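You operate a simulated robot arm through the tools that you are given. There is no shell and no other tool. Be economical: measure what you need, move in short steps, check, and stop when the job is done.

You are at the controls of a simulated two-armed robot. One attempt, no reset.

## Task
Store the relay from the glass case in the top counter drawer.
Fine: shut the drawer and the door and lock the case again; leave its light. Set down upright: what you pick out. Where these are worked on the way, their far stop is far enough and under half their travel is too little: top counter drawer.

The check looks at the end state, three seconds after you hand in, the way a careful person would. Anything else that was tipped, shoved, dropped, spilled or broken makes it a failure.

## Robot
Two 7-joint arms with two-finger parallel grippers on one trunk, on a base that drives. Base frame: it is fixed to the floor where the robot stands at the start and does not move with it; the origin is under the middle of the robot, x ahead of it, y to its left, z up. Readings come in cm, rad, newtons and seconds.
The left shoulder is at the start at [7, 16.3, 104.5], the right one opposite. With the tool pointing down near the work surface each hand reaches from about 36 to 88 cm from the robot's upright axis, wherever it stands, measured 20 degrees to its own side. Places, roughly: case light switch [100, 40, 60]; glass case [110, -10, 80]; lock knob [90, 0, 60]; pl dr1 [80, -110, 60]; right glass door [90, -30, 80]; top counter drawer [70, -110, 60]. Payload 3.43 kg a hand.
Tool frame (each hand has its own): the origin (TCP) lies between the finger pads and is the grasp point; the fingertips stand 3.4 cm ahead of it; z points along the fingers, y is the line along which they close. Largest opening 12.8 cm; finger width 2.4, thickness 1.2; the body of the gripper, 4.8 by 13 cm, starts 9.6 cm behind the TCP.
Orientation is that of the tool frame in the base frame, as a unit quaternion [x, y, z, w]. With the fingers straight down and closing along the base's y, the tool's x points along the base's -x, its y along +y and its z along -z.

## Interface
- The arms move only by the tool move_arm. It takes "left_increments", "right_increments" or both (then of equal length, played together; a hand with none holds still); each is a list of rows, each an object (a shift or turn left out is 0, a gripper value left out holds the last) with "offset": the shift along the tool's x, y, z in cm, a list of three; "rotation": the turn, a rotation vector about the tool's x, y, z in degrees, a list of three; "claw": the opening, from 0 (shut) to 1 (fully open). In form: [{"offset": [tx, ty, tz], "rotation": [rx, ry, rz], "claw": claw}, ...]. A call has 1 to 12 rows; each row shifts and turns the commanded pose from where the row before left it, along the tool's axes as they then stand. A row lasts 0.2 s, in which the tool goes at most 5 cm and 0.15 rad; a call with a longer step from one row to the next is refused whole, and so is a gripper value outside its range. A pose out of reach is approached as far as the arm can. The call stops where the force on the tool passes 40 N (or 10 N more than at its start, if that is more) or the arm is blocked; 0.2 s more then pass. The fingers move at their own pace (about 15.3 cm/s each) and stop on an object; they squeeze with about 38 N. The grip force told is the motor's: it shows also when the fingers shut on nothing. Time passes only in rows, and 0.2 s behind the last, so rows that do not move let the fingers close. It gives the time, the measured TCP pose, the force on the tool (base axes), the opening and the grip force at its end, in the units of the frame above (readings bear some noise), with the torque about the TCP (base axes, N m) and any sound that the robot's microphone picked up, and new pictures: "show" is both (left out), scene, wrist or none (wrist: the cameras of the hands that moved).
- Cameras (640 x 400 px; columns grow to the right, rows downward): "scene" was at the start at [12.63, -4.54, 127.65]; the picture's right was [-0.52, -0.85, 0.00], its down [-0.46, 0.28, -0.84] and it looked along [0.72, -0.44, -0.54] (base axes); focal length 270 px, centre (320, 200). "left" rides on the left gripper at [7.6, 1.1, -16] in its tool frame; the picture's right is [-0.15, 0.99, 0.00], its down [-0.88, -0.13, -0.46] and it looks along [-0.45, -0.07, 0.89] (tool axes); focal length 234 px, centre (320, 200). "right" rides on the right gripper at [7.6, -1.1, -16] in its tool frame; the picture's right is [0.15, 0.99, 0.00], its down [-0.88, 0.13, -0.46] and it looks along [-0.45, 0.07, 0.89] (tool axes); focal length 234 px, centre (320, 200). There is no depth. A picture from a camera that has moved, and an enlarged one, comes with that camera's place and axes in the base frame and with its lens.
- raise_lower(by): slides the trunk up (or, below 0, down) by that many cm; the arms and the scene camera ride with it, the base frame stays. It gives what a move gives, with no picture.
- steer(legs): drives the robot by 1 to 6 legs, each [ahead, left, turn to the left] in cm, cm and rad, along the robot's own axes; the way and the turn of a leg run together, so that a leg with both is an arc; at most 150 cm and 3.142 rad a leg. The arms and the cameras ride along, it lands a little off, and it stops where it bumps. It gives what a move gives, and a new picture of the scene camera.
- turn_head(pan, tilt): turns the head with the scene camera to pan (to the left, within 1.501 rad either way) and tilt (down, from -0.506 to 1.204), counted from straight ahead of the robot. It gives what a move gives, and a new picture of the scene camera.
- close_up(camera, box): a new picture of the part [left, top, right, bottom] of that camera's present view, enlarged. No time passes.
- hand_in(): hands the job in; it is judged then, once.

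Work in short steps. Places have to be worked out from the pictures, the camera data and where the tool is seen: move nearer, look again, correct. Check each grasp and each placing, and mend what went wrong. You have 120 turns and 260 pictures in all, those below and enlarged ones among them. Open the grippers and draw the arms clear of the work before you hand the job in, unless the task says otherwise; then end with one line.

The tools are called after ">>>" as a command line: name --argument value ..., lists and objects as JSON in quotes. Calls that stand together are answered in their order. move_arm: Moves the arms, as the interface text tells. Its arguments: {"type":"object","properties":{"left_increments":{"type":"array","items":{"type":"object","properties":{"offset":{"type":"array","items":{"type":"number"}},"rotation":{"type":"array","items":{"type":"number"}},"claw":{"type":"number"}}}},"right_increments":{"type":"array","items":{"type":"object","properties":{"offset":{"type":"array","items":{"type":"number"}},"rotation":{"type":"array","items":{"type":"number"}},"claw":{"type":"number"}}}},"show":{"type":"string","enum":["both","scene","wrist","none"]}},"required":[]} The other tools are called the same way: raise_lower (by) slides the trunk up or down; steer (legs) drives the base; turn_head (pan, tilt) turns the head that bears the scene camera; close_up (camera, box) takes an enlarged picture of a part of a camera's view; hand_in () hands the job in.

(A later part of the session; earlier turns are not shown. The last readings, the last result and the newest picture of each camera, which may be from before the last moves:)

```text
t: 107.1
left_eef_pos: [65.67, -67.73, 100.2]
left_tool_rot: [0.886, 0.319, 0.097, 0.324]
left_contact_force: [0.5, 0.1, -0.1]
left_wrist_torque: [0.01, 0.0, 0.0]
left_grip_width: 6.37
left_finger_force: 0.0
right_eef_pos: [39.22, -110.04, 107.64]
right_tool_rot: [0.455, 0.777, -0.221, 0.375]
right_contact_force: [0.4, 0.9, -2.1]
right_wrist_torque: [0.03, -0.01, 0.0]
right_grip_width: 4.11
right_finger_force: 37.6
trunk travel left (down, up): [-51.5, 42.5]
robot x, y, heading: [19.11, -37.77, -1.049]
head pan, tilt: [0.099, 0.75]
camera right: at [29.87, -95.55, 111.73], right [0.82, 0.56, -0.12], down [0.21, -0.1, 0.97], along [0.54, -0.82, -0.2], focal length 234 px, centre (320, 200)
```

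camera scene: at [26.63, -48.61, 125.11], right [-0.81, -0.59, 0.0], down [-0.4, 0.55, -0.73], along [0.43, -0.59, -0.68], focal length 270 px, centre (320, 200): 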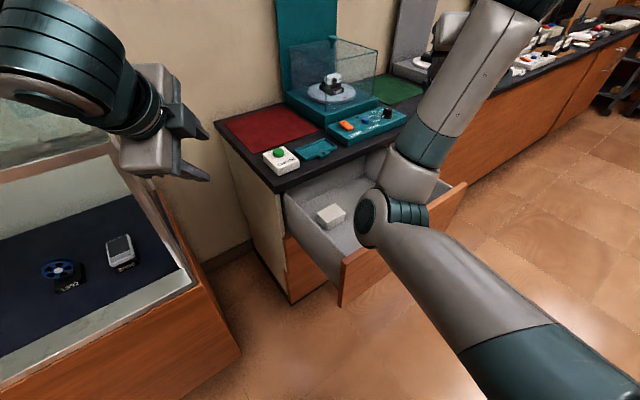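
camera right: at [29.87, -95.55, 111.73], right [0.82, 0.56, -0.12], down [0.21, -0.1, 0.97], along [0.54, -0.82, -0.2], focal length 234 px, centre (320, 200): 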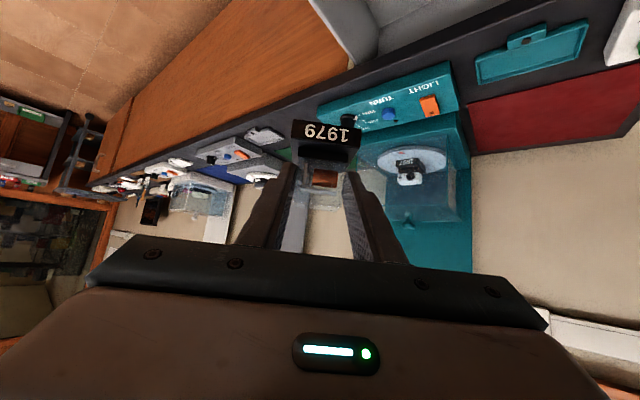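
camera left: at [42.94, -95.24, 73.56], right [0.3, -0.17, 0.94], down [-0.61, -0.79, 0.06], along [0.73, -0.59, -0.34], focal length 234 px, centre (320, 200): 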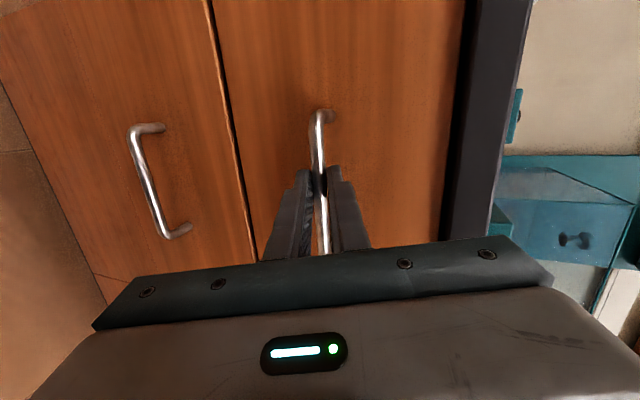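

The white thing is a small box in the drawer at about (85,-74); I will set the relay at (88,-90), well clear. First move horizontally over the spot at z≈107, then look.

>>> move_arm --right_increments '[{"offset": [-1.55, 3.0, 1.92]}, {"offset": [-1.55, 3.0, 1.92]}, {"offset": [-1.55, 3.0, 1.92]}, {"offset": [-1.55, 3.0, 1.92]}, {"offset": [3.1, 0, 2.5]}, {"offset": [3.1, 0, 2.5]}, {"offset": [3.1, 0, 2.5]}, {"offset": [3.1, 0, 2.5]}]' --show "both"

```text
t: 108.9
left_eef_pos: [65.56, -67.76, 100.23]
left_tool_rot: [0.886, 0.318, 0.097, 0.324]
left_contact_force: [0.3, 0.5, 0.3]
left_wrist_torque: [0.0, -0.02, 0.02]
left_grip_width: 6.4
left_finger_force: 0.1
right_eef_pos: [54.09, -113.47, 91.91]
right_tool_rot: [0.457, 0.775, -0.224, 0.375]
right_contact_force: [-0.1, -0.5, -0.8]
right_wrist_torque: [0.05, -0.04, 0.01]
right_grip_width: 4.11
right_finger_force: 38.1
trunk travel left (down, up): [-51.5, 42.5]
robot x, y, heading: [18.83, -37.91, -1.043]
head pan, tilt: [0.099, 0.75]
camera scene: at [26.58, -48.7, 125.11], right [-0.81, -0.59, 0.0], down [-0.4, 0.55, -0.73], along [0.43, -0.59, -0.68], focal length 270 px, centre (320, 200)
camera right: at [44.8, -98.83, 95.91], right [0.82, 0.56, -0.12], down [0.21, -0.1, 0.97], along [0.53, -0.82, -0.2], focal length 234 px, centre (320, 200)
```

scene: 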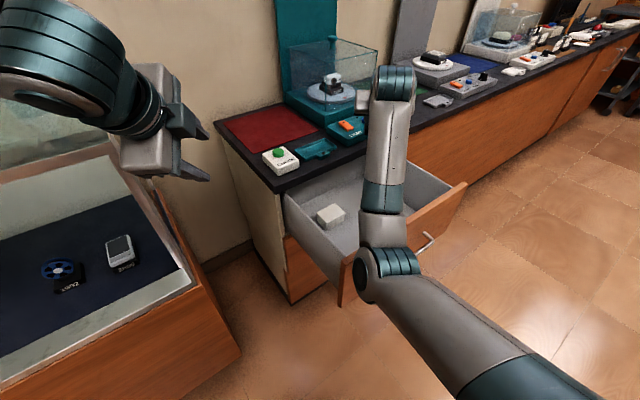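
right: 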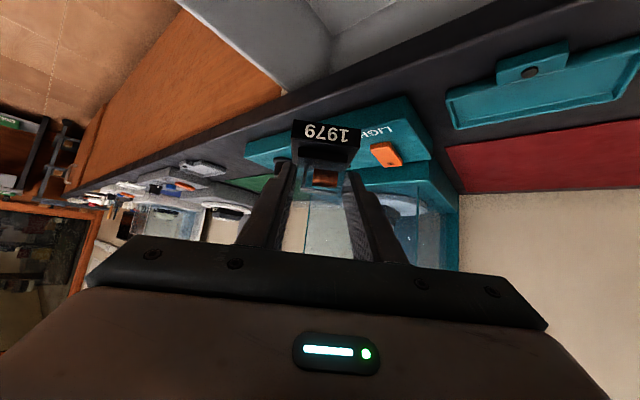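

Counter edge is at N≈87, z≈79–81.6, so I must lower behind it and then slide in under the slab. I back 6.5 cm along the hand's heading and lower to z≈77.

>>> move_arm --right_increments '[{"offset": [2.03, 0, -2.53]}, {"offset": [2.03, 0, -2.53]}, {"offset": [2.4, 0, 1.9]}, {"offset": [2.4, 0, 1.9]}, {"offset": [2.4, 0, 1.9]}, {"offset": [2.4, 0, 1.9]}, {"offset": [2, 0, 1.6]}]' --show "both"

```text
t: 110.7
left_eef_pos: [65.76, -67.81, 100.29]
left_tool_rot: [0.885, 0.319, 0.096, 0.325]
left_contact_force: [-0.1, -0.3, 0.2]
left_wrist_torque: [0.01, 0.0, 0.0]
left_grip_width: 6.39
left_finger_force: 0.0
right_eef_pos: [46.77, -112.07, 78.33]
right_tool_rot: [0.459, 0.764, -0.271, 0.364]
right_contact_force: [0.0, 0.4, -1.2]
right_wrist_torque: [0.04, 0.0, 0.02]
right_grip_width: 4.12
right_finger_force: 38.3
trunk travel left (down, up): [-51.5, 42.5]
robot x, y, heading: [19.37, -37.88, -1.042]
head pan, tilt: [0.099, 0.75]
stopped in row 7 (right hand): the arm was blocked; the commanded pose is now the measured one
camera scene: at [26.59, -48.64, 125.11], right [-0.81, -0.59, 0.0], down [-0.4, 0.55, -0.73], along [0.43, -0.59, -0.68], focal length 270 px, centre (320, 200)
camera right: at [38.38, -96.74, 81.81], right [0.84, 0.5, -0.2], down [0.25, -0.05, 0.97], along [0.47, -0.86, -0.17], focal length 234 px, centre (320, 200)
```

scene: 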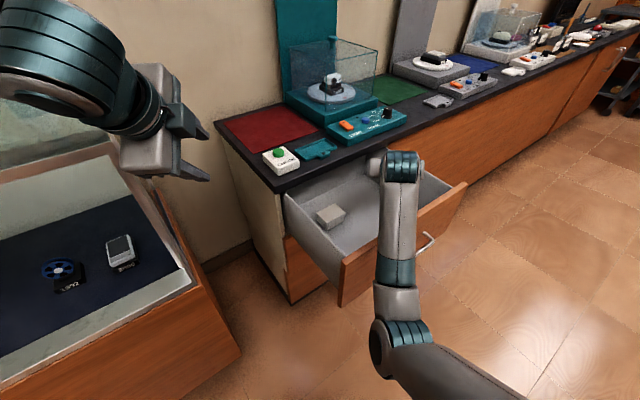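
right: 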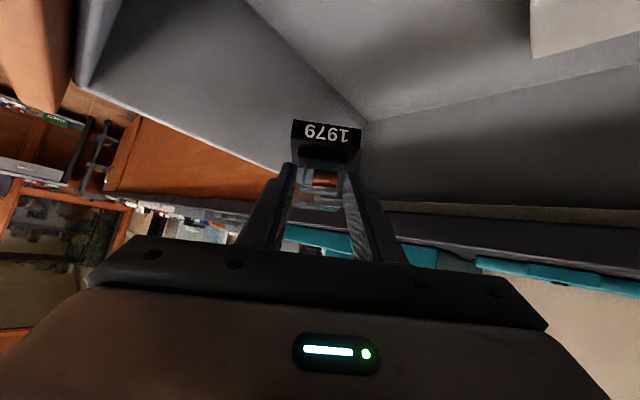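

The arm was blocked with no tool force — likely the forearm or elbow met something. I look closely before moving.

>>> close_up --camera "scene" --box '[300, 130, 500, 400]'

>>> turn_head --pan -0.15 --tilt 1.0

```text
1.48 times, centred on (400, 265) of scene
camera zoom: at [26.59, -48.64, 125.11], right [-0.81, -0.59, 0.0], down [-0.4, 0.55, -0.73], along [0.43, -0.59, -0.68], focal length 400 px, centre (202, 104)
```

zoom: 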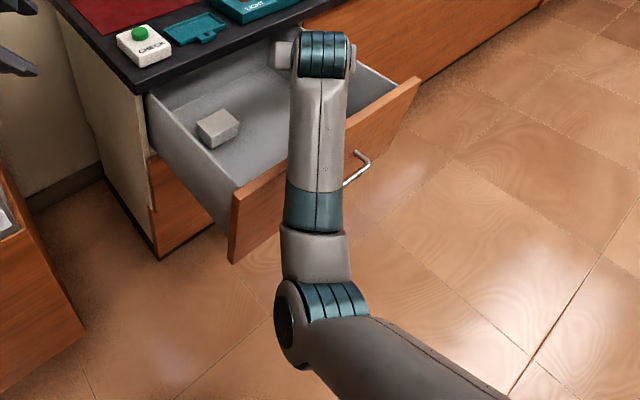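

```text
t: 111.5
left_eef_pos: [65.65, -67.62, 100.41]
left_tool_rot: [0.885, 0.319, 0.097, 0.324]
left_contact_force: [-0.4, -0.6, 0.0]
left_wrist_torque: [0.01, -0.01, 0.01]
left_grip_width: 6.4
left_finger_force: 0.0
right_eef_pos: [46.57, -112.07, 78.37]
right_tool_rot: [0.459, 0.764, -0.271, 0.364]
right_contact_force: [0.5, -0.8, -0.8]
right_wrist_torque: [0.05, 0.03, 0.01]
right_grip_width: 4.12
right_finger_force: 37.7
trunk travel left (down, up): [-51.5, 42.5]
robot x, y, heading: [19.15, -37.74, -1.043]
head pan, tilt: [-0.15, 1.0]
camera scene: at [24.31, -48.4, 123.2], right [-0.93, -0.37, 0.0], down [-0.31, 0.78, -0.54], along [0.2, -0.5, -0.84], focal length 270 px, centre (320, 200)
```

scene: 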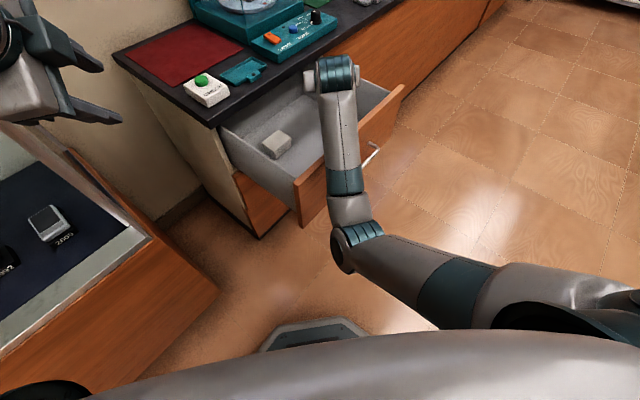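

The forearm sags from wrist to elbow, so it (or the wrist hub) met the panel top. I raise the trunk 25 cm (which frees it) so the arm can come in steeply, and correct the small tilt.

>>> raise_lower --by 25

>>> move_arm --right_increments '[{"rotation": [0, 2.6, 0]}, {"rotation": [0, 0, 5.7]}]' --show "both"

```text
t: 114.0
left_eef_pos: [65.63, -67.78, 125.29]
left_tool_rot: [0.886, 0.319, 0.097, 0.323]
left_contact_force: [0.9, -0.7, 0.9]
left_wrist_torque: [-0.01, -0.02, -0.02]
left_grip_width: 6.43
left_finger_force: 0.1
right_eef_pos: [46.64, -112.15, 103.22]
right_tool_rot: [0.46, 0.764, -0.271, 0.363]
right_contact_force: [0.1, 0.7, -1.1]
right_wrist_torque: [0.04, 0.0, 0.0]
right_grip_width: 4.11
right_finger_force: 38.5
trunk travel left (down, up): [-76.5, 17.5]
robot x, y, heading: [18.93, -38.0, -1.046]
head pan, tilt: [-0.15, 1.0]
```

```text
t: 114.6
left_eef_pos: [65.67, -67.7, 125.23]
left_tool_rot: [0.886, 0.319, 0.097, 0.323]
left_contact_force: [-1.3, 0.3, -0.3]
left_wrist_torque: [0.02, 0.01, -0.02]
left_grip_width: 6.41
left_finger_force: 0.1
right_eef_pos: [45.43, -112.91, 102.83]
right_tool_rot: [0.504, 0.747, -0.255, 0.351]
right_contact_force: [-0.2, 0.3, -1.6]
right_wrist_torque: [0.04, 0.03, 0.03]
right_grip_width: 4.09
right_finger_force: 38.5
trunk travel left (down, up): [-76.5, 17.5]
robot x, y, heading: [19.24, -37.6, -1.044]
head pan, tilt: [-0.15, 1.0]
camera scene: at [24.29, -48.42, 148.2], right [-0.93, -0.37, 0.0], down [-0.31, 0.78, -0.54], along [0.2, -0.5, -0.84], focal length 270 px, centre (320, 200)
camera right: at [38.16, -97.16, 106.98], right [0.89, 0.44, -0.14], down [0.21, -0.12, 0.97], along [0.41, -0.89, -0.21], focal length 234 px, centre (320, 200)
```

scene: 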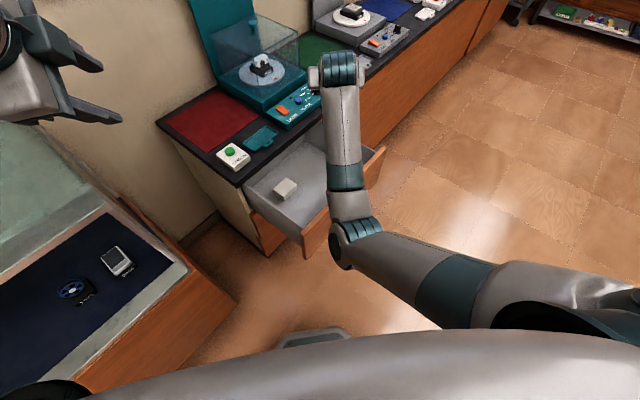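
right: 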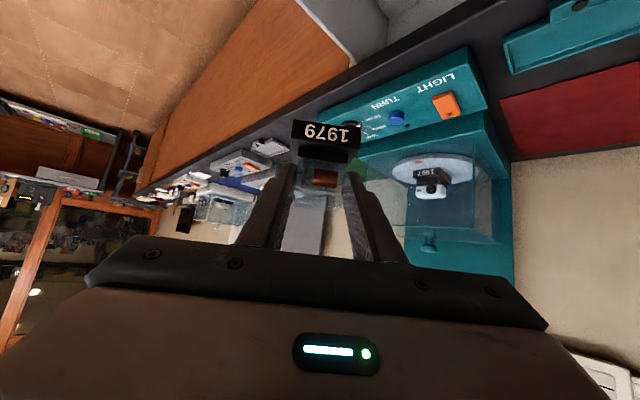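

Pitch is right again, but the hand yawed 10° to the right; I turn it back about the vertical and level the last bit of roll.

>>> move_arm --right_increments '[{"rotation": [-3.5, 0, -2.8]}, {"rotation": [-3.5, 0, -2.8]}, {"rotation": [0, 0, 1.9]}]' --show "none"

```text
t: 115.4
left_eef_pos: [65.64, -67.74, 125.21]
left_tool_rot: [0.886, 0.319, 0.097, 0.324]
left_contact_force: [-0.2, 0.1, -0.2]
left_wrist_torque: [0.04, 0.01, -0.05]
left_grip_width: 6.4
left_finger_force: 0.1
right_eef_pos: [47.06, -111.74, 103.33]
right_tool_rot: [0.456, 0.778, -0.204, 0.381]
right_contact_force: [0.4, 0.2, -1.0]
right_wrist_torque: [0.02, 0.01, -0.03]
right_grip_width: 4.12
right_finger_force: 38.0
trunk travel left (down, up): [-76.5, 17.5]
robot x, y, heading: [19.51, -37.79, -1.047]
head pan, tilt: [-0.15, 1.0]
```

Good. I shift 2 cm left and descend to z≈80 to see how the arm lies.

>>> move_arm --right_increments '[{"offset": [-0.3, 2, 0.4], "rotation": [0, 0, -1.9]}, {"offset": [2.9, 0, 2.3]}, {"offset": [2.9, 0, 2.3]}, {"offset": [2.9, 0, 2.3]}, {"offset": [2.9, 0, 2.3]}, {"offset": [2.9, 0, 2.3]}, {"offset": [2.9, 0, 2.3]}]' --show "both"

```text
t: 117.0
left_eef_pos: [65.59, -67.7, 125.33]
left_tool_rot: [0.886, 0.319, 0.097, 0.323]
left_contact_force: [-0.8, 0.5, 0.0]
left_wrist_torque: [-0.02, -0.04, -0.04]
left_grip_width: 6.43
left_finger_force: 0.1
right_eef_pos: [48.89, -111.35, 81.27]
right_tool_rot: [0.442, 0.785, -0.212, 0.379]
right_contact_force: [-0.1, 0.1, -2.0]
right_wrist_torque: [0.04, 0.01, 0.0]
right_grip_width: 4.09
right_finger_force: 38.0
trunk travel left (down, up): [-76.5, 17.5]
robot x, y, heading: [19.02, -37.82, -1.043]
head pan, tilt: [-0.15, 1.0]
camera scene: at [24.31, -48.44, 148.2], right [-0.93, -0.37, 0.0], down [-0.31, 0.78, -0.54], along [0.2, -0.5, -0.84], focal length 270 px, centre (320, 200)
camera right: at [38.98, -97.17, 85.31], right [0.8, 0.59, -0.11], down [0.21, -0.1, 0.97], along [0.56, -0.8, -0.2], focal length 234 px, centre (320, 200)
```

scene: 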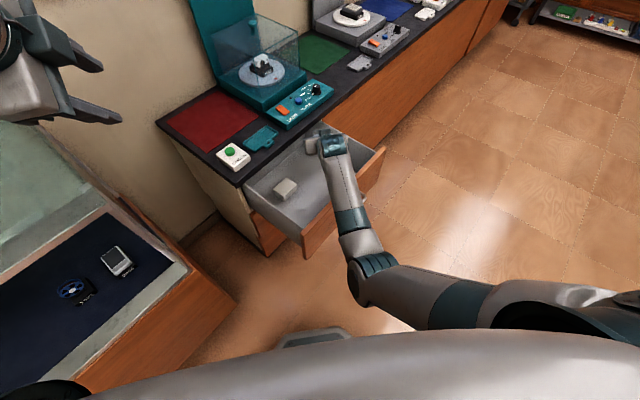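
right: 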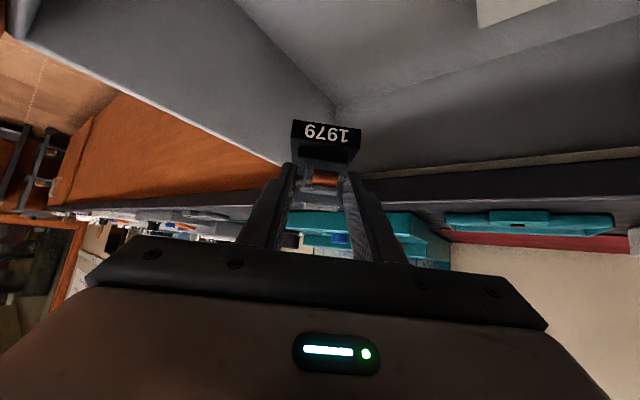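

Clear so far, but the forearm would get close to the panel lower down. I raise 12 cm more, retract the hand 8 cm and drive 8 cm nearer so the arm descends steeper.

>>> raise_lower --by 12

>>> move_arm --right_increments '[{"offset": [2.5, 0, -3.1]}, {"offset": [2.5, 0, -3.1]}]' --show "none"

>>> steer --legs '[[8, 0, 0]]'

```text
t: 118.5
left_eef_pos: [65.74, -67.7, 137.23]
left_tool_rot: [0.885, 0.319, 0.097, 0.324]
left_contact_force: [-0.8, -0.7, 0.4]
left_wrist_torque: [-0.02, -0.01, -0.01]
left_grip_width: 6.4
left_finger_force: 0.0
right_eef_pos: [48.63, -111.23, 93.05]
right_tool_rot: [0.442, 0.786, -0.212, 0.377]
right_contact_force: [0.1, 0.6, -1.5]
right_wrist_torque: [0.01, 0.07, 0.01]
right_grip_width: 4.12
right_finger_force: 38.0
trunk travel left (down, up): [-88.5, 5.5]
robot x, y, heading: [19.38, -37.65, -1.047]
head pan, tilt: [-0.15, 1.0]
```

```text
t: 119.3
left_eef_pos: [65.74, -67.7, 137.24]
left_tool_rot: [0.886, 0.318, 0.096, 0.323]
left_contact_force: [0.4, -0.6, -0.3]
left_wrist_torque: [0.0, 0.04, 0.01]
left_grip_width: 6.39
left_finger_force: 0.2
right_eef_pos: [42.39, -106.7, 93.4]
right_tool_rot: [0.439, 0.784, -0.236, 0.371]
right_contact_force: [0.4, -0.5, -2.0]
right_wrist_torque: [0.02, 0.01, -0.02]
right_grip_width: 4.11
right_finger_force: 37.7
trunk travel left (down, up): [-88.5, 5.5]
robot x, y, heading: [19.26, -37.51, -1.041]
head pan, tilt: [-0.15, 1.0]
stopped in row 2 (right hand): the arm was blocked; the commanded pose is now the measured one
```

```text
t: 120.4
left_eef_pos: [69.25, -74.07, 137.45]
left_tool_rot: [0.885, 0.319, 0.098, 0.325]
left_contact_force: [-0.3, 1.0, 0.7]
left_wrist_torque: [-0.02, 0.01, -0.03]
left_grip_width: 6.4
left_finger_force: 0.1
right_eef_pos: [46.25, -113.06, 93.62]
right_tool_rot: [0.439, 0.783, -0.237, 0.373]
right_contact_force: [0.3, 1.3, -1.6]
right_wrist_torque: [0.02, 0.0, 0.01]
right_grip_width: 4.1
right_finger_force: 38.1
trunk travel left (down, up): [-88.5, 5.5]
robot x, y, heading: [22.83, -44.53, -1.046]
head pan, tilt: [-0.15, 1.0]
camera scene: at [27.93, -54.68, 160.25], right [-0.93, -0.37, 0.0], down [-0.31, 0.78, -0.54], along [0.2, -0.5, -0.84], focal length 270 px, centre (320, 200)
```

scene: 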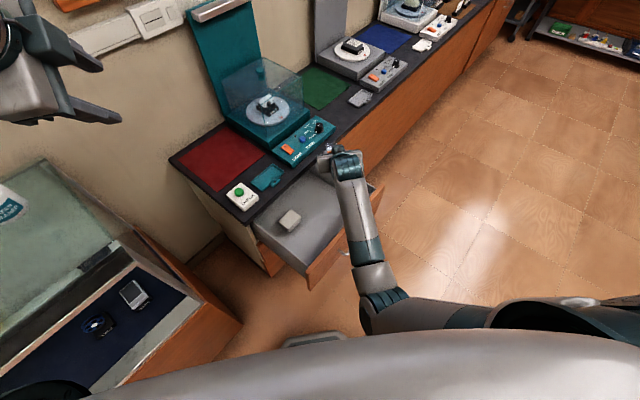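

The block came in free air, so it is a wrist joint limit: the arm must be more stretched, not steeper. I back 15 cm and extend the arm forward at the same height.

>>> steer --legs '[[-16, 0, 0]]'

>>> move_arm --right_increments '[{"offset": [-2.3, 0, 2.9]}, {"offset": [-2.3, 0, 2.9]}, {"offset": [-2.3, 0, 2.9]}, {"rotation": [0, 1, 3]}]' --show "scene"

```text
t: 121.8
left_eef_pos: [61.86, -61.34, 137.09]
left_tool_rot: [0.886, 0.319, 0.096, 0.322]
left_contact_force: [-0.3, -0.9, 0.1]
left_wrist_torque: [0.03, 0.02, 0.03]
left_grip_width: 6.4
left_finger_force: 0.1
right_eef_pos: [38.46, -100.16, 93.19]
right_tool_rot: [0.44, 0.784, -0.236, 0.369]
right_contact_force: [-0.3, 0.1, -1.8]
right_wrist_torque: [0.04, 0.01, 0.02]
right_grip_width: 4.11
right_finger_force: 38.7
trunk travel left (down, up): [-88.5, 5.5]
robot x, y, heading: [15.41, -30.93, -1.044]
head pan, tilt: [-0.15, 1.0]
camera scene: at [20.59, -42.01, 160.16], right [-0.93, -0.37, 0.0], down [-0.31, 0.78, -0.54], along [0.2, -0.5, -0.84], focal length 270 px, centre (320, 200)
```

scene: 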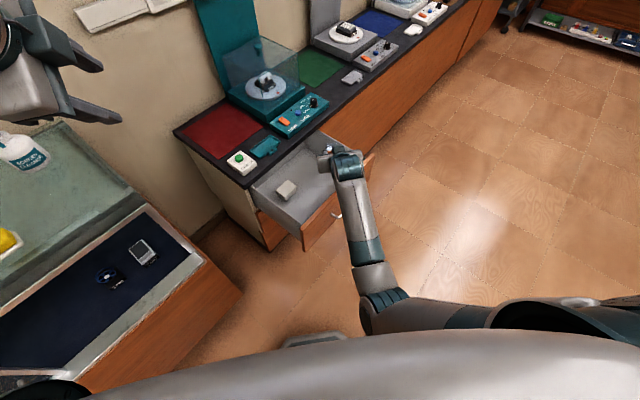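

```text
t: 122.8
left_eef_pos: [61.73, -60.99, 137.28]
left_tool_rot: [0.886, 0.319, 0.096, 0.323]
left_contact_force: [0.5, 0.4, 0.8]
left_wrist_torque: [0.01, 0.02, 0.02]
left_grip_width: 6.41
left_finger_force: 0.0
right_eef_pos: [44.03, -109.45, 93.47]
right_tool_rot: [0.461, 0.775, -0.223, 0.37]
right_contact_force: [0.7, -0.2, -1.8]
right_wrist_torque: [0.04, 0.01, -0.01]
right_grip_width: 4.09
right_finger_force: 38.4
trunk travel left (down, up): [-88.5, 5.5]
robot x, y, heading: [15.01, -30.72, -1.05]
head pan, tilt: [-0.15, 1.0]
camera scene: at [20.38, -41.6, 160.2], right [-0.93, -0.37, 0.0], down [-0.31, 0.78, -0.54], along [0.2, -0.5, -0.84], focal length 270 px, centre (320, 200)
```

scene: 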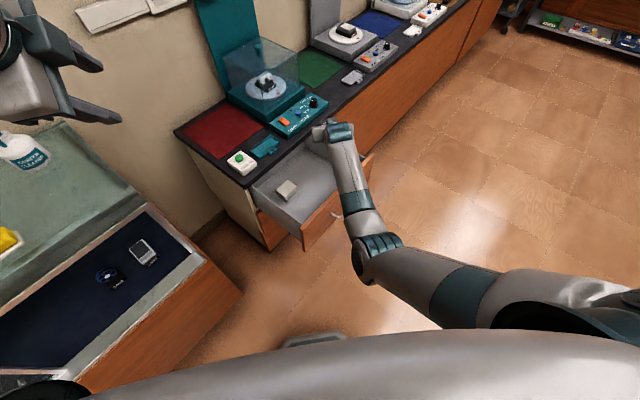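

Orientation is right again. I move over the drawer (n≈81.5) and lower with the trunk 14 cm, then check.

>>> move_arm --right_increments '[{"offset": [-1.25, 1.5, 1.55]}, {"offset": [-1.25, 1.5, 1.55]}]' --show "none"

>>> raise_lower --by -14

>>> turn_head --pan -0.15 --tilt 0.9

>>> close_up --camera "scene" --box '[230, 100, 430, 300]'

```text
t: 123.4
left_eef_pos: [61.77, -61.05, 137.19]
left_tool_rot: [0.886, 0.318, 0.096, 0.323]
left_contact_force: [-0.1, 0.4, -0.6]
left_wrist_torque: [0.01, 0.0, 0.01]
left_grip_width: 6.39
left_finger_force: 0.1
right_eef_pos: [48.77, -111.66, 93.4]
right_tool_rot: [0.462, 0.775, -0.222, 0.37]
right_contact_force: [-0.5, 1.0, -1.8]
right_wrist_torque: [0.05, 0.02, 0.01]
right_grip_width: 4.1
right_finger_force: 37.9
trunk travel left (down, up): [-88.5, 5.5]
robot x, y, heading: [15.08, -30.94, -1.051]
head pan, tilt: [-0.15, 1.0]
```

```text
t: 125.1
left_eef_pos: [61.74, -61.0, 123.19]
left_tool_rot: [0.886, 0.317, 0.096, 0.323]
left_contact_force: [-0.4, -0.3, 0.6]
left_wrist_torque: [-0.01, 0.01, 0.01]
left_grip_width: 6.37
left_finger_force: 0.1
right_eef_pos: [48.5, -111.58, 79.54]
right_tool_rot: [0.462, 0.775, -0.223, 0.37]
right_contact_force: [0.0, 0.7, -1.4]
right_wrist_torque: [0.03, 0.03, -0.02]
right_grip_width: 4.13
right_finger_force: 37.6
trunk travel left (down, up): [-74.5, 19.5]
robot x, y, heading: [15.49, -30.94, -1.047]
head pan, tilt: [-0.15, 1.0]
```

```text
t: 125.7
left_eef_pos: [61.77, -60.93, 123.33]
left_tool_rot: [0.886, 0.318, 0.096, 0.323]
left_contact_force: [1.2, 0.7, 0.6]
left_wrist_torque: [0.02, 0.03, -0.02]
left_grip_width: 6.41
left_finger_force: 0.1
right_eef_pos: [48.65, -111.45, 79.47]
right_tool_rot: [0.462, 0.775, -0.223, 0.37]
right_contact_force: [-0.2, -0.4, -1.8]
right_wrist_torque: [0.05, 0.03, 0.0]
right_grip_width: 4.1
right_finger_force: 38.1
trunk travel left (down, up): [-74.5, 19.5]
robot x, y, heading: [15.19, -30.58, -1.042]
head pan, tilt: [-0.15, 0.901]
camera scene: at [20.56, -42.17, 146.92], right [-0.93, -0.37, 0.0], down [-0.29, 0.73, -0.62], along [0.23, -0.58, -0.78], focal length 270 px, centre (320, 200)
```

scene: 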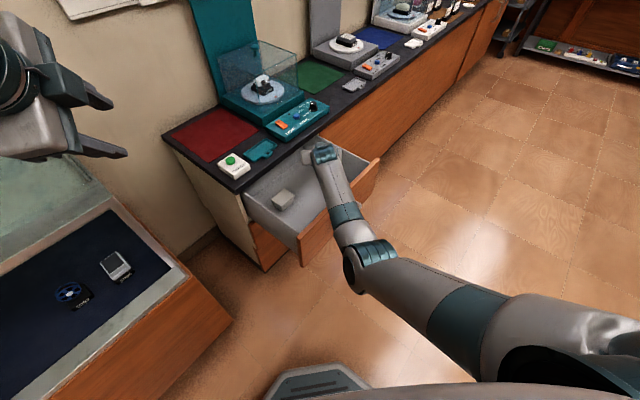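

```text
2.00 times, centred on (330, 200) of scene
camera zoom: at [20.56, -42.17, 146.92], right [-0.93, -0.37, 0.0], down [-0.29, 0.73, -0.62], along [0.23, -0.58, -0.78], focal length 539 px, centre (300, 200)
```

zoom: 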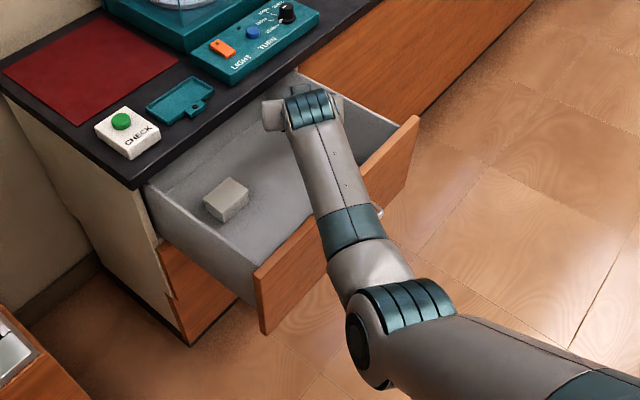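

The hand is inside the drawer opening with the arm well above the panel. I lower 5 cm more, then slide 5 cm inward under the slab.

>>> raise_lower --by -5

>>> move_arm --right_increments '[{"offset": [-0.9, 0, 2.2]}, {"offset": [-0.9, 0, 2.2]}]' --show "both"

```text
t: 126.7
left_eef_pos: [61.63, -61.03, 118.29]
left_tool_rot: [0.886, 0.318, 0.096, 0.324]
left_contact_force: [-0.8, 0.0, 0.5]
left_wrist_torque: [0.0, 0.02, 0.0]
left_grip_width: 6.4
left_finger_force: 0.1
right_eef_pos: [48.6, -111.61, 74.49]
right_tool_rot: [0.462, 0.775, -0.222, 0.369]
right_contact_force: [0.1, -0.2, -1.3]
right_wrist_torque: [0.05, 0.0, 0.0]
right_grip_width: 4.12
right_finger_force: 37.8
trunk travel left (down, up): [-69.5, 24.5]
robot x, y, heading: [15.52, -30.35, -1.047]
head pan, tilt: [-0.15, 0.901]
```

```text
t: 127.3
left_eef_pos: [61.67, -60.99, 118.17]
left_tool_rot: [0.886, 0.318, 0.097, 0.324]
left_contact_force: [0.6, 0.2, -0.2]
left_wrist_torque: [-0.03, -0.01, -0.03]
left_grip_width: 6.39
left_finger_force: 0.1
right_eef_pos: [50.71, -115.61, 73.24]
right_tool_rot: [0.462, 0.775, -0.223, 0.37]
right_contact_force: [0.3, -0.1, -1.8]
right_wrist_torque: [0.01, 0.05, 0.01]
right_grip_width: 4.1
right_finger_force: 38.0
trunk travel left (down, up): [-69.5, 24.5]
robot x, y, heading: [15.23, -31.05, -1.047]
head pan, tilt: [-0.15, 0.901]
camera scene: at [20.59, -42.22, 141.91], right [-0.93, -0.37, 0.0], down [-0.29, 0.73, -0.62], along [0.23, -0.58, -0.78], focal length 270 px, centre (320, 200)
camera right: at [41.52, -100.96, 77.3], right [0.83, 0.55, -0.12], down [0.21, -0.11, 0.97], along [0.52, -0.83, -0.21], focal length 234 px, centre (320, 200)
```

scene: 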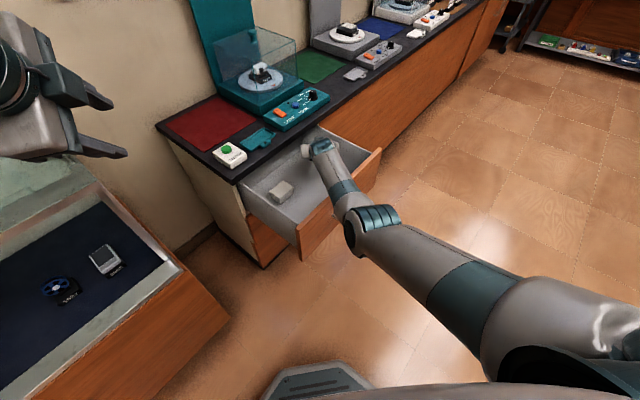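
right: 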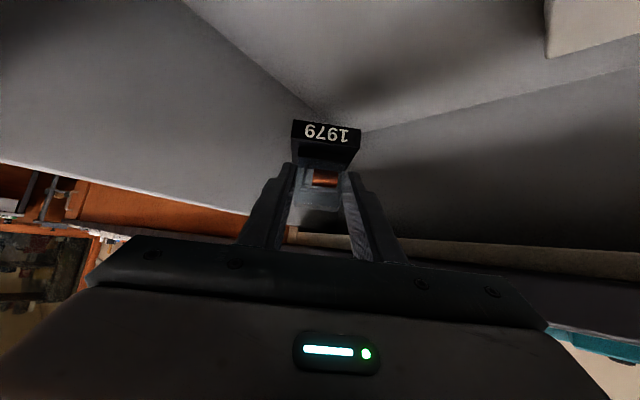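

The corner of the drawer is close ahead; I shift 3 cm left and lower 4 cm.

>>> move_arm --right_increments '[{"offset": [0, 3, 0]}, {"offset": [1.1, 0, 0.9]}, {"offset": [1.1, 0, 0.9]}, {"offset": [0.9, 0, 0.7]}]' --show "both"

```text
t: 128.3
left_eef_pos: [61.69, -61.05, 118.27]
left_tool_rot: [0.886, 0.319, 0.097, 0.323]
left_contact_force: [0.2, 0.5, -0.5]
left_wrist_torque: [-0.01, 0.04, 0.04]
left_grip_width: 6.39
left_finger_force: 0.0
right_eef_pos: [53.38, -114.21, 70.34]
right_tool_rot: [0.461, 0.775, -0.222, 0.37]
right_contact_force: [-0.6, 0.5, -0.1]
right_wrist_torque: [0.05, 0.05, -0.02]
right_grip_width: 4.14
right_finger_force: 38.2
right hand out of reach, approached as far as the arm can: row 4
trunk travel left (down, up): [-69.5, 24.5]
robot x, y, heading: [15.4, -30.73, -1.043]
head pan, tilt: [-0.15, 0.901]
camera scene: at [20.58, -42.16, 141.92], right [-0.93, -0.37, 0.0], down [-0.29, 0.73, -0.62], along [0.23, -0.58, -0.78], focal length 270 px, centre (320, 200)
camera right: at [44.2, -99.59, 74.47], right [0.83, 0.55, -0.12], down [0.21, -0.11, 0.97], along [0.52, -0.83, -0.21], focal length 234 px, centre (320, 200)
```

scene: 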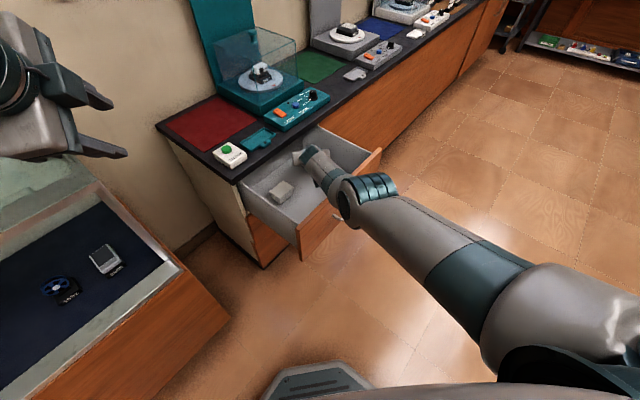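
right: 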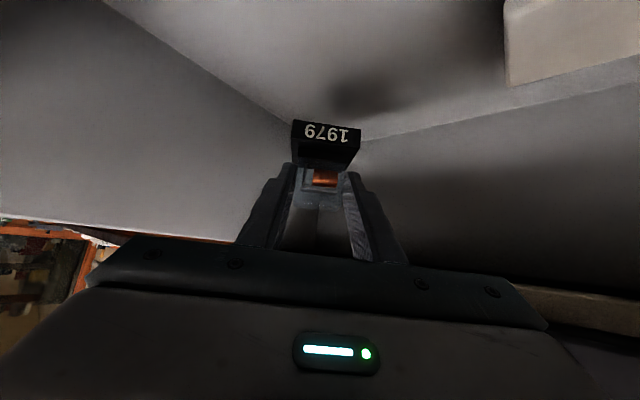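

Near reach limit, so I lower by trunk: 2.5 cm, checking contact force.

>>> raise_lower --by -2.5

>>> close_up --camera "right" --box '[230, 70, 430, 195]'

>>> close_up --camera "scene" --box '[240, 110, 420, 270]'

```text
t: 129.0
left_eef_pos: [61.57, -60.98, 115.84]
left_tool_rot: [0.885, 0.319, 0.096, 0.323]
left_contact_force: [-0.1, -0.4, 0.3]
left_wrist_torque: [-0.02, 0.03, -0.01]
left_grip_width: 6.42
left_finger_force: 0.0
right_eef_pos: [53.4, -114.23, 67.92]
right_tool_rot: [0.462, 0.775, -0.222, 0.37]
right_contact_force: [-0.7, -0.5, -1.6]
right_wrist_torque: [0.04, 0.02, -0.01]
right_grip_width: 4.09
right_finger_force: 38.0
trunk travel left (down, up): [-67.0, 27.0]
robot x, y, heading: [15.76, -31.18, -1.05]
head pan, tilt: [-0.15, 0.901]
```

```text
3.20 times, centred on (330, 132) of right
camera zoom: at [44.14, -99.59, 71.99], right [0.83, 0.55, -0.12], down [0.21, -0.11, 0.97], along [0.52, -0.83, -0.21], focal length 749 px, centre (288, 416)
```

zoom: 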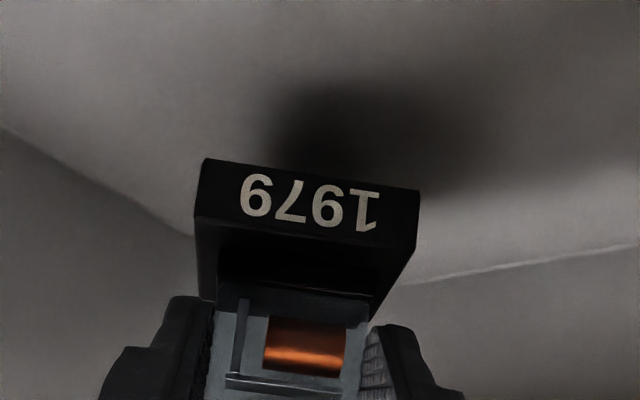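

```text
2.50 times, centred on (330, 190) of scene
camera zoom: at [20.52, -42.14, 139.43], right [-0.93, -0.37, 0.0], down [-0.29, 0.73, -0.62], along [0.23, -0.58, -0.78], focal length 674 px, centre (295, 225)
```

zoom: 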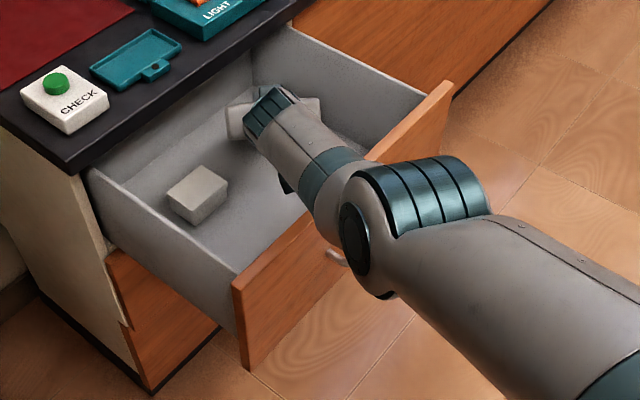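

No contact yet, shadow still separate. I lower 1.5 cm more, then half-centimetres.

>>> raise_lower --by -1.5

>>> raise_lower --by -0.7

>>> close_up --camera "right" --box '[230, 70, 430, 195]'

```text
t: 129.6
left_eef_pos: [61.76, -60.85, 114.24]
left_tool_rot: [0.886, 0.319, 0.096, 0.323]
left_contact_force: [-0.4, -0.2, -0.7]
left_wrist_torque: [-0.02, 0.0, -0.01]
left_grip_width: 6.43
left_finger_force: 0.0
right_eef_pos: [53.35, -114.24, 66.15]
right_tool_rot: [0.461, 0.775, -0.223, 0.371]
right_contact_force: [-0.2, -0.1, -0.6]
right_wrist_torque: [0.06, 0.01, 0.04]
right_grip_width: 4.07
right_finger_force: 38.6
trunk travel left (down, up): [-65.5, 28.5]
robot x, y, heading: [15.34, -31.09, -1.05]
head pan, tilt: [-0.15, 0.901]
```

```text
t: 130.2
left_eef_pos: [61.69, -60.94, 113.7]
left_tool_rot: [0.886, 0.318, 0.097, 0.324]
left_contact_force: [0.3, 0.1, -0.2]
left_wrist_torque: [0.01, 0.02, 0.0]
left_grip_width: 6.4
left_finger_force: 0.2
right_eef_pos: [53.29, -114.22, 65.69]
right_tool_rot: [0.461, 0.775, -0.223, 0.37]
right_contact_force: [-0.2, 0.0, -1.4]
right_wrist_torque: [0.06, 0.03, -0.02]
right_grip_width: 4.11
right_finger_force: 37.5
trunk travel left (down, up): [-64.8, 29.2]
robot x, y, heading: [15.19, -31.11, -1.041]
head pan, tilt: [-0.15, 0.901]
```

```text
3.20 times, centred on (330, 132) of right
camera zoom: at [44.16, -99.59, 69.77], right [0.83, 0.55, -0.12], down [0.21, -0.11, 0.97], along [0.52, -0.83, -0.21], focal length 749 px, centre (288, 416)
```

zoom: 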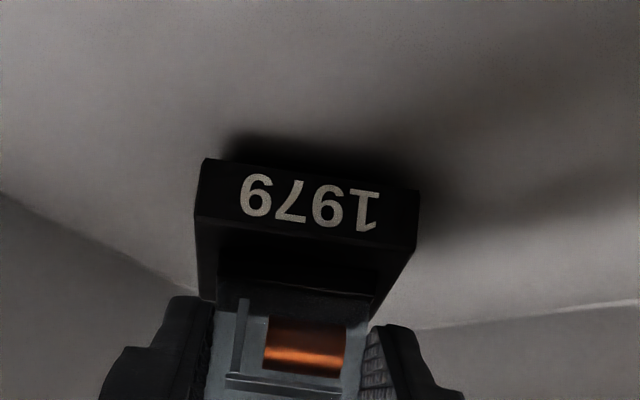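

Shadow is closing in under the plinth; about a centimetre or less to go. I step down in half-centimetres.

>>> raise_lower --by -0.6

>>> raise_lower --by -0.5

>>> close_up --camera "right" --box '[230, 70, 430, 195]'

```text
t: 130.7
left_eef_pos: [61.68, -61.01, 113.02]
left_tool_rot: [0.886, 0.318, 0.096, 0.323]
left_contact_force: [0.5, 0.3, -0.3]
left_wrist_torque: [-0.02, 0.0, 0.03]
left_grip_width: 6.39
left_finger_force: 0.1
right_eef_pos: [53.35, -114.24, 64.93]
right_tool_rot: [0.461, 0.775, -0.223, 0.37]
right_contact_force: [0.4, 0.7, -0.8]
right_wrist_torque: [0.06, -0.01, 0.02]
right_grip_width: 4.13
right_finger_force: 38.3
trunk travel left (down, up): [-64.2, 29.8]
robot x, y, heading: [15.15, -30.77, -1.045]
head pan, tilt: [-0.15, 0.901]
```

```text
t: 131.2
left_eef_pos: [61.7, -60.97, 112.31]
left_tool_rot: [0.886, 0.318, 0.097, 0.324]
left_contact_force: [0.6, -0.3, 0.3]
left_wrist_torque: [0.0, -0.01, -0.01]
left_grip_width: 6.39
left_finger_force: 0.1
right_eef_pos: [53.38, -114.27, 64.69]
right_tool_rot: [0.461, 0.775, -0.222, 0.371]
right_contact_force: [1.3, -1.1, 3.0]
right_wrist_torque: [-0.17, -0.27, -0.01]
right_grip_width: 4.11
right_finger_force: 38.2
trunk travel left (down, up): [-63.7, 30.3]
robot x, y, heading: [15.22, -30.99, -1.047]
head pan, tilt: [-0.15, 0.901]
```

```text
3.20 times, centred on (330, 132) of right
camera zoom: at [44.2, -99.62, 68.77], right [0.83, 0.55, -0.12], down [0.21, -0.11, 0.97], along [0.52, -0.83, -0.21], focal length 749 px, centre (288, 416)
```

zoom: 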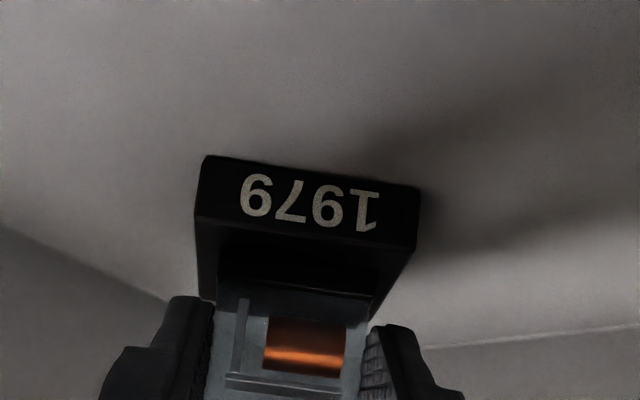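

Contact felt (+4 N). I settle 0.2 cm more and open the fingers slowly.

>>> raise_lower --by -0.2

>>> move_arm --right_increments '[{"claw": 0.36}, {"claw": 0.42}, {"claw": 0.48}, {"claw": 0.48}]' --show "none"

>>> close_up --camera "right" --box '[230, 70, 430, 195]'

```text
t: 131.8
left_eef_pos: [61.53, -60.97, 112.45]
left_tool_rot: [0.885, 0.319, 0.097, 0.324]
left_contact_force: [-0.5, 0.4, 0.0]
left_wrist_torque: [0.01, -0.01, -0.03]
left_grip_width: 6.39
left_finger_force: 0.0
right_eef_pos: [53.32, -114.2, 64.62]
right_tool_rot: [0.461, 0.774, -0.223, 0.372]
right_contact_force: [0.2, -0.9, 9.9]
right_wrist_torque: [-0.11, -0.39, -0.03]
right_grip_width: 4.11
right_finger_force: 37.2
trunk travel left (down, up): [-63.5, 30.5]
robot x, y, heading: [15.34, -30.71, -1.045]
head pan, tilt: [-0.15, 0.901]
```

```text
t: 132.8
left_eef_pos: [61.68, -60.95, 112.24]
left_tool_rot: [0.886, 0.319, 0.096, 0.323]
left_contact_force: [-0.5, -0.6, -0.2]
left_wrist_torque: [-0.01, -0.04, -0.02]
left_grip_width: 6.41
left_finger_force: 0.0
right_eef_pos: [53.3, -114.22, 64.36]
right_tool_rot: [0.461, 0.775, -0.222, 0.37]
right_contact_force: [-0.4, -0.2, -0.1]
right_wrist_torque: [-0.02, 0.02, -0.01]
right_grip_width: 6.15
right_finger_force: 0.1
trunk travel left (down, up): [-63.5, 30.5]
robot x, y, heading: [15.13, -31.17, -1.048]
head pan, tilt: [-0.15, 0.901]
```

```text
3.20 times, centred on (330, 132) of right
camera zoom: at [44.15, -99.59, 68.48], right [0.83, 0.55, -0.12], down [0.21, -0.11, 0.97], along [0.52, -0.83, -0.21], focal length 749 px, centre (288, 416)
```

zoom: 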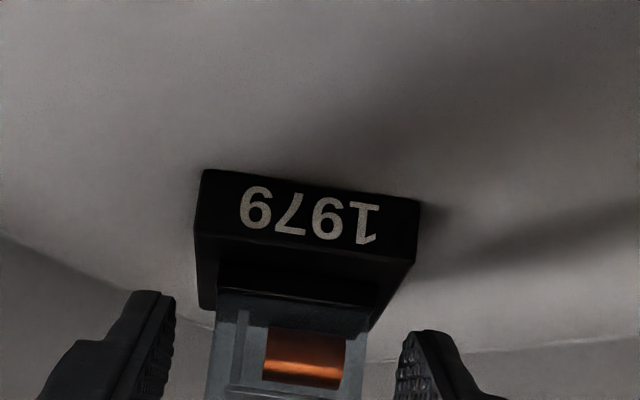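

The relay stands upright on the drawer floor. I raise 7 cm (still under the slab), drive back 5 cm, then raise clear.

>>> raise_lower --by 7

>>> steer --legs '[[-5, 0, 0]]'

>>> raise_lower --by 22

>>> move_arm --right_increments '[{"offset": [0, 0, 0]}]' --show "both"

```text
t: 133.8
left_eef_pos: [61.6, -61.02, 119.23]
left_tool_rot: [0.886, 0.318, 0.096, 0.324]
left_contact_force: [-0.4, -0.6, -0.4]
left_wrist_torque: [0.02, -0.04, 0.04]
left_grip_width: 6.4
left_finger_force: 0.0
right_eef_pos: [53.33, -114.34, 71.32]
right_tool_rot: [0.462, 0.775, -0.222, 0.369]
right_contact_force: [-0.4, 0.1, -0.1]
right_wrist_torque: [0.0, -0.03, 0.02]
right_grip_width: 6.14
right_finger_force: 0.2
trunk travel left (down, up): [-70.5, 23.5]
robot x, y, heading: [15.02, -31.03, -1.045]
head pan, tilt: [-0.15, 0.901]
```

```text
t: 134.8
left_eef_pos: [59.45, -56.98, 119.08]
left_tool_rot: [0.886, 0.319, 0.096, 0.322]
left_contact_force: [0.4, 0.0, -0.2]
left_wrist_torque: [-0.01, 0.0, 0.02]
left_grip_width: 6.41
left_finger_force: 0.1
right_eef_pos: [50.94, -110.11, 71.23]
right_tool_rot: [0.462, 0.775, -0.222, 0.369]
right_contact_force: [-0.4, 0.0, -0.3]
right_wrist_torque: [-0.01, 0.02, -0.01]
right_grip_width: 6.13
right_finger_force: 0.0
trunk travel left (down, up): [-70.5, 23.5]
robot x, y, heading: [12.89, -26.56, -1.047]
head pan, tilt: [-0.15, 0.901]
camera scene: at [18.23, -38.13, 142.89], right [-0.93, -0.37, 0.0], down [-0.29, 0.73, -0.62], along [0.23, -0.58, -0.78], focal length 270 px, centre (320, 200)
```

scene: 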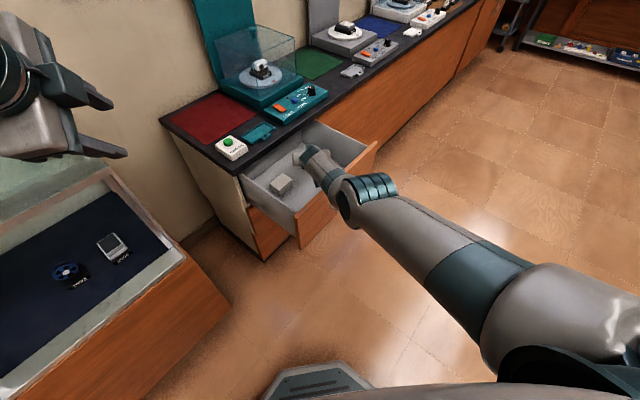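

```text
t: 137.1
left_eef_pos: [59.3, -56.78, 141.26]
left_tool_rot: [0.886, 0.319, 0.097, 0.323]
left_contact_force: [-0.4, 0.0, 0.4]
left_wrist_torque: [0.0, 0.01, 0.01]
left_grip_width: 6.41
left_finger_force: 0.0
right_eef_pos: [50.87, -109.96, 93.31]
right_tool_rot: [0.462, 0.775, -0.223, 0.37]
right_contact_force: [0.9, -0.5, 0.2]
right_wrist_torque: [0.0, -0.01, 0.01]
right_grip_width: 6.16
right_finger_force: 0.1
trunk travel left (down, up): [-92.5, 1.5]
robot x, y, heading: [12.68, -26.61, -1.049]
head pan, tilt: [-0.15, 0.901]
```

```text
t: 137.5
left_eef_pos: [59.25, -56.79, 141.28]
left_tool_rot: [0.886, 0.319, 0.096, 0.324]
left_contact_force: [0.4, 0.1, 0.0]
left_wrist_torque: [0.01, 0.0, -0.01]
left_grip_width: 6.41
left_finger_force: 0.0
right_eef_pos: [50.78, -109.98, 93.32]
right_tool_rot: [0.461, 0.775, -0.222, 0.37]
right_contact_force: [0.1, -0.9, 0.0]
right_wrist_torque: [0.01, -0.03, 0.0]
right_grip_width: 6.13
right_finger_force: 0.1
trunk travel left (down, up): [-92.5, 1.5]
robot x, y, heading: [12.47, -26.76, -1.047]
head pan, tilt: [-0.15, 0.901]
camera scene: at [18.11, -37.93, 164.92], right [-0.93, -0.37, 0.0], down [-0.29, 0.73, -0.62], along [0.23, -0.58, -0.78], focal length 270 px, centre (320, 200)
camera right: at [41.69, -95.38, 97.47], right [0.83, 0.55, -0.12], down [0.21, -0.11, 0.97], along [0.52, -0.83, -0.21], focal length 234 px, centre (320, 200)
```

scene: 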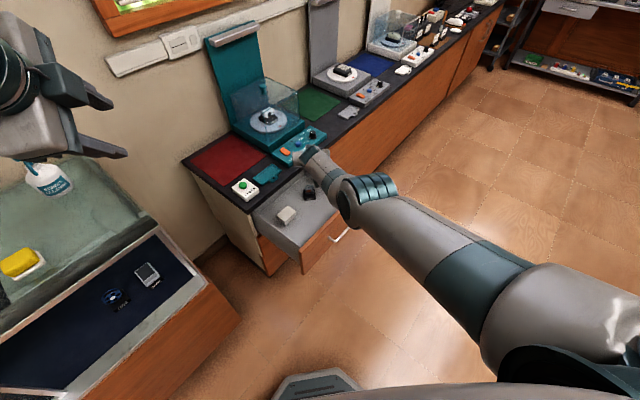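
right: 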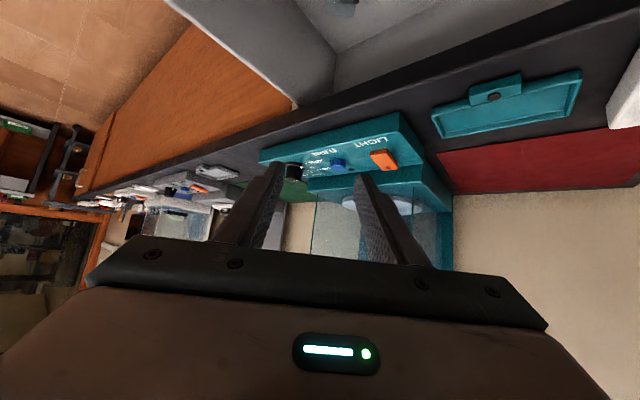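

The relay stands well in the drawer. Now to shut it: I drive clear to the right-rear, turn square to the counter and lower the trunk.

>>> steer --legs '[[-6, -76, 0], [0, 0, 0.727]]'

>>> raise_lower --by -19

>>> turn_head --pan 0 --tilt 0.8

```text
t: 143.5
left_eef_pos: [-0.69, -50.49, 141.18]
left_tool_rot: [0.711, 0.617, 0.207, 0.267]
left_contact_force: [0.0, 0.4, -0.3]
left_wrist_torque: [0.02, 0.0, 0.01]
left_grip_width: 6.4
left_finger_force: 0.2
right_eef_pos: [28.94, -95.38, 93.23]
right_tool_rot: [0.151, 0.89, -0.074, 0.425]
right_contact_force: [-0.1, 0.3, -0.1]
right_wrist_torque: [-0.03, 0.0, -0.03]
right_grip_width: 6.16
right_finger_force: 0.1
trunk travel left (down, up): [-92.5, 1.5]
robot x, y, heading: [-55.27, -59.47, -0.31]
head pan, tilt: [-0.15, 0.901]
camera scene: at [-43.68, -64.22, 164.92], right [-0.44, -0.9, 0.0], down [-0.7, 0.35, -0.62], along [0.56, -0.27, -0.78], focal length 270 px, centre (320, 200)
```

scene: 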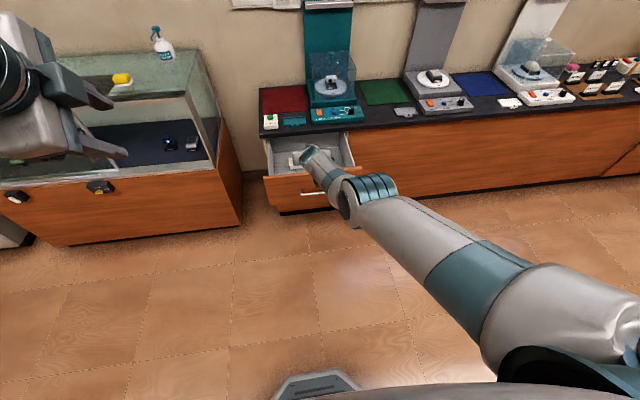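

```text
t: 145.6
left_eef_pos: [-0.72, -50.44, 122.24]
left_tool_rot: [0.711, 0.617, 0.208, 0.266]
left_contact_force: [0.8, 0.7, -0.2]
left_wrist_torque: [0.04, 0.02, -0.02]
left_grip_width: 6.4
left_finger_force: 0.0
right_eef_pos: [29.02, -95.37, 74.29]
right_tool_rot: [0.151, 0.889, -0.074, 0.425]
right_contact_force: [0.2, 0.8, 0.7]
right_wrist_torque: [0.01, -0.03, -0.01]
right_grip_width: 6.12
right_finger_force: 0.1
trunk travel left (down, up): [-73.5, 20.5]
robot x, y, heading: [-55.41, -59.35, -0.307]
head pan, tilt: [-0.15, 0.901]
```

```text
t: 146.3
left_eef_pos: [-0.75, -50.37, 122.42]
left_tool_rot: [0.711, 0.617, 0.207, 0.267]
left_contact_force: [0.0, -0.5, 0.5]
left_wrist_torque: [0.0, 0.04, 0.0]
left_grip_width: 6.41
left_finger_force: 0.1
right_eef_pos: [29.0, -95.39, 74.32]
right_tool_rot: [0.15, 0.889, -0.074, 0.426]
right_contact_force: [0.4, -0.4, -0.1]
right_wrist_torque: [0.0, -0.02, 0.01]
right_grip_width: 6.15
right_finger_force: 0.0
trunk travel left (down, up): [-73.5, 20.5]
robot x, y, heading: [-55.33, -59.45, -0.309]
head pan, tilt: [0.0, 0.799]
camera scene: at [-42.79, -63.26, 146.71], right [-0.3, -0.95, 0.0], down [-0.68, 0.22, -0.7], along [0.66, -0.21, -0.72], focal length 270 px, centre (320, 200)
```

scene: 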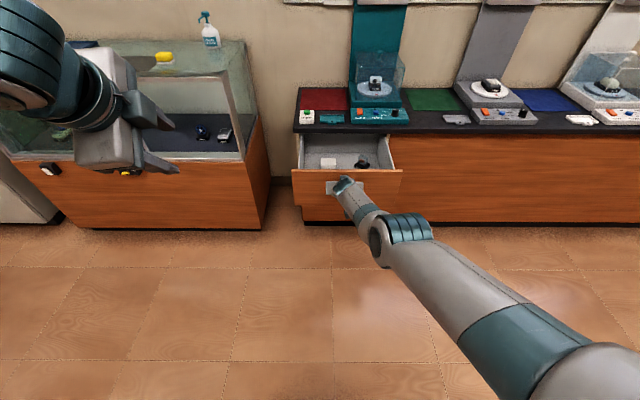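

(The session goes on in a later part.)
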